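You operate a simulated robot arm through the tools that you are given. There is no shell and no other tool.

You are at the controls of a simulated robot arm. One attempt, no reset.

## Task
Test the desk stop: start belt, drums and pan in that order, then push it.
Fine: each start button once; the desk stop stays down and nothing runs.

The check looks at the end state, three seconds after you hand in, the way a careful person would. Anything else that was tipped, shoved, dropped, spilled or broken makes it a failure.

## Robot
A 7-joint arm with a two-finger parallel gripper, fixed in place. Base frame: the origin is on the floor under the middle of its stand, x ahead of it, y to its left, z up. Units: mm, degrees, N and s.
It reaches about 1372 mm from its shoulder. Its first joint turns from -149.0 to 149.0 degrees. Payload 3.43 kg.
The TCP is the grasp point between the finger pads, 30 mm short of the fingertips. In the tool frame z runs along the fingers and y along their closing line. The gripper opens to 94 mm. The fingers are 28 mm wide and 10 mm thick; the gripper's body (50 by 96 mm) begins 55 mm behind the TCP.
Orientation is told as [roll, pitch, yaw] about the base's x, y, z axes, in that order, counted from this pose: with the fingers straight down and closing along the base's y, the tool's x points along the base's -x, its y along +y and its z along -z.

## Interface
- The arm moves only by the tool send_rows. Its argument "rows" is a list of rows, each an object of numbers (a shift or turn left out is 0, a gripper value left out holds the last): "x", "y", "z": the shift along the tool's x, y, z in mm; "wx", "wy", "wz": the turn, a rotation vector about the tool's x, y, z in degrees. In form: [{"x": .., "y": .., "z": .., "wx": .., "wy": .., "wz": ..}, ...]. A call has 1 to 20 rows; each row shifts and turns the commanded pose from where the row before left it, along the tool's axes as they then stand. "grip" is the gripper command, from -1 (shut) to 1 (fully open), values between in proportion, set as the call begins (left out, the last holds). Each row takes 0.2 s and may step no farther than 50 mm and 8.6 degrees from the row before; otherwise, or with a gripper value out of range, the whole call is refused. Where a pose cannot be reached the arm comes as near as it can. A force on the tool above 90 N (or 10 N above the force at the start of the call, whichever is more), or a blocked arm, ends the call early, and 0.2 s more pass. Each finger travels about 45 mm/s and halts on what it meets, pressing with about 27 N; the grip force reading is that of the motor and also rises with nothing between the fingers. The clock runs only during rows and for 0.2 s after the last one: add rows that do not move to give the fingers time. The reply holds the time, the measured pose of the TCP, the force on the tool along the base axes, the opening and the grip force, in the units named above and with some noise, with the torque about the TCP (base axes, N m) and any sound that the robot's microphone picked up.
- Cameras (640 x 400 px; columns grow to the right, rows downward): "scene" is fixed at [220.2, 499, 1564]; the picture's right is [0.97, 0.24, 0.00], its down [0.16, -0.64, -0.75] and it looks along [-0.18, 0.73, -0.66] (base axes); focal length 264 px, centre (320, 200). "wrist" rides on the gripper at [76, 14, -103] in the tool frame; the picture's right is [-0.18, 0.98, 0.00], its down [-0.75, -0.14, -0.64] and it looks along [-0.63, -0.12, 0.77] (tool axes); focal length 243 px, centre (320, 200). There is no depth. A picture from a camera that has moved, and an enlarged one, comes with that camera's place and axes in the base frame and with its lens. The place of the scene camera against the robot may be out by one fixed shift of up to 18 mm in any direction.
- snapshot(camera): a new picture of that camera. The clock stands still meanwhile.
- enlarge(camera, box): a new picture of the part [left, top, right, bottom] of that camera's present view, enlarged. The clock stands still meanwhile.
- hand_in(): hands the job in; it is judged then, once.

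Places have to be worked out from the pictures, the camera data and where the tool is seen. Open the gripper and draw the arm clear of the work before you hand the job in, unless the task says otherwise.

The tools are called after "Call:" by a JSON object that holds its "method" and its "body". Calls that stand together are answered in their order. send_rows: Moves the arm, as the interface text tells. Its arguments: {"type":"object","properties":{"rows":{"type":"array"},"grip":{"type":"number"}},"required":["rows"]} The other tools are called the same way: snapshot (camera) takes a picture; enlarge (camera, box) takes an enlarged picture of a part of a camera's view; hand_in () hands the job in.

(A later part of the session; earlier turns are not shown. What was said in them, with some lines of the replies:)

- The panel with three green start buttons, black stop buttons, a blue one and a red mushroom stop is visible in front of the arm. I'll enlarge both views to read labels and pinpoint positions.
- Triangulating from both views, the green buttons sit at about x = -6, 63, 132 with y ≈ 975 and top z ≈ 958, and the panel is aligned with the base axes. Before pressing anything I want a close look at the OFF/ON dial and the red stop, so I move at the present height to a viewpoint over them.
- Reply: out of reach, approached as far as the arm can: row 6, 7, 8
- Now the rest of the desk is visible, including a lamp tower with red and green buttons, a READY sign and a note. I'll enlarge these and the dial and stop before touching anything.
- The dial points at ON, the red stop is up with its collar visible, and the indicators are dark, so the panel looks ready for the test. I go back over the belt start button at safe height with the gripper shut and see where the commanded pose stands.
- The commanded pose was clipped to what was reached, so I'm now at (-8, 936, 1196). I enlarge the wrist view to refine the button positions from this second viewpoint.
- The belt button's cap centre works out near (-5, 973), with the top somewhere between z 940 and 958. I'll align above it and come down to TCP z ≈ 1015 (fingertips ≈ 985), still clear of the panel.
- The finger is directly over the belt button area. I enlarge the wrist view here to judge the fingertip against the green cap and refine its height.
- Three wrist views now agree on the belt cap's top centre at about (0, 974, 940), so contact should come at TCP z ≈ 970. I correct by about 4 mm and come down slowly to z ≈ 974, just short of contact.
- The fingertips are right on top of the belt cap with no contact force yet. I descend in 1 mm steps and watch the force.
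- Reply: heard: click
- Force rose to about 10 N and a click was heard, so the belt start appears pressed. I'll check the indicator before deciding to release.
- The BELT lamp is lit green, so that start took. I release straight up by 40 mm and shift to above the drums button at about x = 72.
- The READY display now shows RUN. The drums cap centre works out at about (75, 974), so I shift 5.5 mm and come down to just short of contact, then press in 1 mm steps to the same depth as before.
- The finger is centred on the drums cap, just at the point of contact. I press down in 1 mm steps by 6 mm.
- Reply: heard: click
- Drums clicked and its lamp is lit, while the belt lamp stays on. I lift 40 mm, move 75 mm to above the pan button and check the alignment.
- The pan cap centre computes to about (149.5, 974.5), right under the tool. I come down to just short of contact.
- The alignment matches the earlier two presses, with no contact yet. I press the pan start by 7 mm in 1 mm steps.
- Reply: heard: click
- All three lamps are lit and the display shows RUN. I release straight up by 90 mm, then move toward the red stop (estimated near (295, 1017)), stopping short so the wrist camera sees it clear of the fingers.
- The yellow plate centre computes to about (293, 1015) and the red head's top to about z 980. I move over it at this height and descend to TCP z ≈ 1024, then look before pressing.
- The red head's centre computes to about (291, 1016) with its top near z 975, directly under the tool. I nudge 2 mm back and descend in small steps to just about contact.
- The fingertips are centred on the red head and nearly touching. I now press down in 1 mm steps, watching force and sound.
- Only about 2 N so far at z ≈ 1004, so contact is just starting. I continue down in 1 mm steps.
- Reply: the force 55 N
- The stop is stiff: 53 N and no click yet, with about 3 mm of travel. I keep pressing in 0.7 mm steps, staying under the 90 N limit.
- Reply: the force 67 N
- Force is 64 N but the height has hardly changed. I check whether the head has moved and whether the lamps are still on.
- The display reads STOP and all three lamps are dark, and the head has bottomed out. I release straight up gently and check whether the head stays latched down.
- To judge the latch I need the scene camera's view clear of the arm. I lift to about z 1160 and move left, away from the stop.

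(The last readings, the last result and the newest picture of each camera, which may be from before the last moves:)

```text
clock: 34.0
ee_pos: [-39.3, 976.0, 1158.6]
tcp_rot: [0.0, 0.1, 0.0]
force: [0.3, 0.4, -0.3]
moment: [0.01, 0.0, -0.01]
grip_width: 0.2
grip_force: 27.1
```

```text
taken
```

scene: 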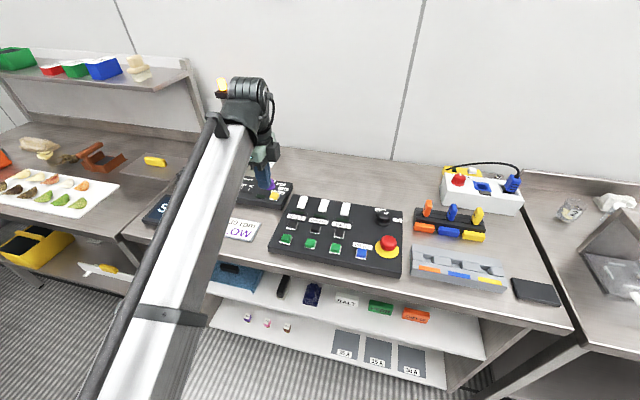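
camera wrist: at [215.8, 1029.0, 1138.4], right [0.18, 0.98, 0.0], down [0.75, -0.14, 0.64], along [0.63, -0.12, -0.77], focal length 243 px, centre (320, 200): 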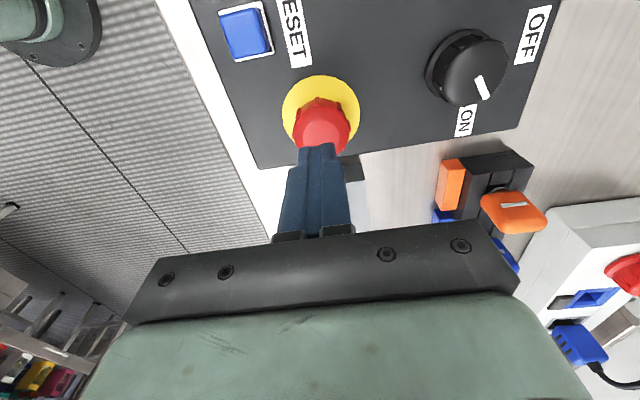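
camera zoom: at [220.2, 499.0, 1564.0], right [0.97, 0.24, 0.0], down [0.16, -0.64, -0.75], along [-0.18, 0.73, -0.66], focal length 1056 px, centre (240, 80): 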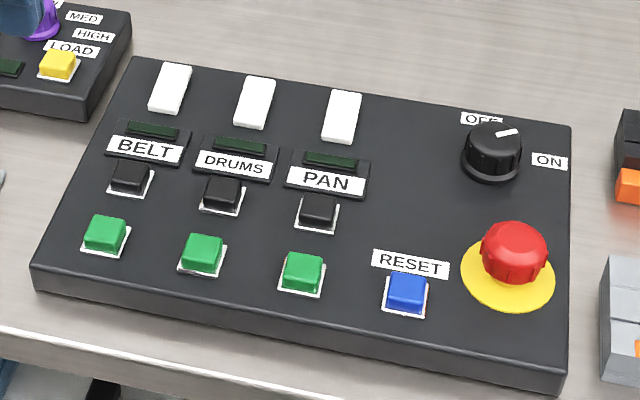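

The red head now sits visibly lower (about 7 mm, neck hidden) than before the press and stays there without the arm, all lamps are dark, and the panel has not moved. I open the gripper, draw the arm up and back, and make a last check of the whole desk.

Call:
{"method": "send_rows", "body": {"rows": [{"z": -20}, {"z": -20}, {"z": -10, "y": -20}, {"y": -30, "x": -15}, {"y": -30, "x": -15}, {"y": -30, "x": -15}, {"y": -30, "x": -15}, {}, {}, {}], "grip": 1}}

Call:
{"method": "snapshot", "body": {"camera": "scene"}}

Call:
{"method": "enlarge", "body": {"camera": "scene", "box": [340, 200, 410, 270]}}

Call:
{"method": "enlarge", "body": {"camera": "scene", "box": [130, 70, 330, 270]}}

```text
clock: 36.2
ee_pos: [22.5, 836.8, 1203.8]
tcp_rot: [0.7, 0.0, 0.0]
force: [0.3, -0.9, 0.1]
moment: [0.01, 0.0, -0.02]
grip_width: 93.8
grip_force: 0.1
out of reach, approached as far as the arm can: row 7
```

```text
taken
```

scene: 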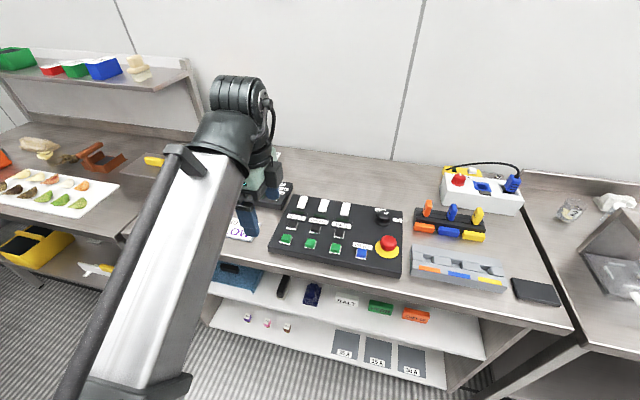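

```text
5.71 times, centred on (375, 235) of scene
camera zoom: at [220.2, 499.0, 1564.0], right [0.97, 0.24, 0.0], down [0.16, -0.64, -0.75], along [-0.18, 0.73, -0.66], focal length 1509 px, centre (6, 0)
```

zoom: 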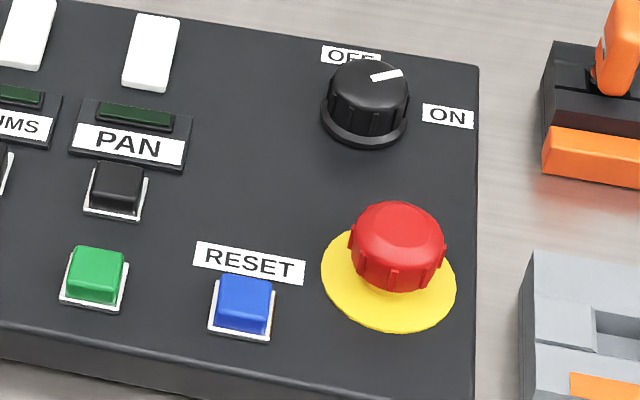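

```text
2.00 times, centred on (230, 170) of scene
camera zoom: at [220.2, 499.0, 1564.0], right [0.97, 0.24, 0.0], down [0.16, -0.64, -0.75], along [-0.18, 0.73, -0.66], focal length 528 px, centre (500, 260)
```

zoom: 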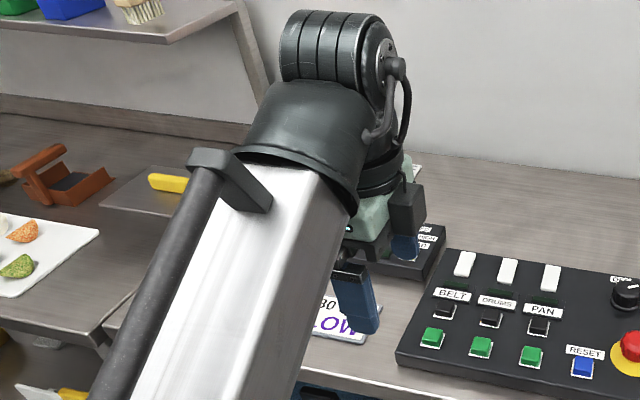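

The gripper is open and the arm is clear at z ≈ 1204. The stop is still latched down, the BELT, DRUMS and PAN lamps are all dark, and everything else looks undisturbed, so I hand in.

Call:
{"method": "hand_in", "body": {}}

```text
The job is handed in.
```

I started belt, drums and pan in that order, pressing each button once, then pushed the desk stop. It is latched down, and nothing on the panel is running.

- **Starts:** each button gave one click and its green lamp came on. The desk display changed from READY to RUN.
- **Desk stop:** it was stiff, and pressing it took up to about 64 N. The display changed to STOP and all three lamps went out. After I let go, the red head stayed about 7 mm lower than before.
- **Surroundings:** the panel did not shift, and I saw nothing else disturbed. I opened the gripper and moved the arm back before handing in.

The arm blocked the camera's view of the display in my final check, so I last saw STOP while still pressing. The lamps and the latched stop were in view at the end.
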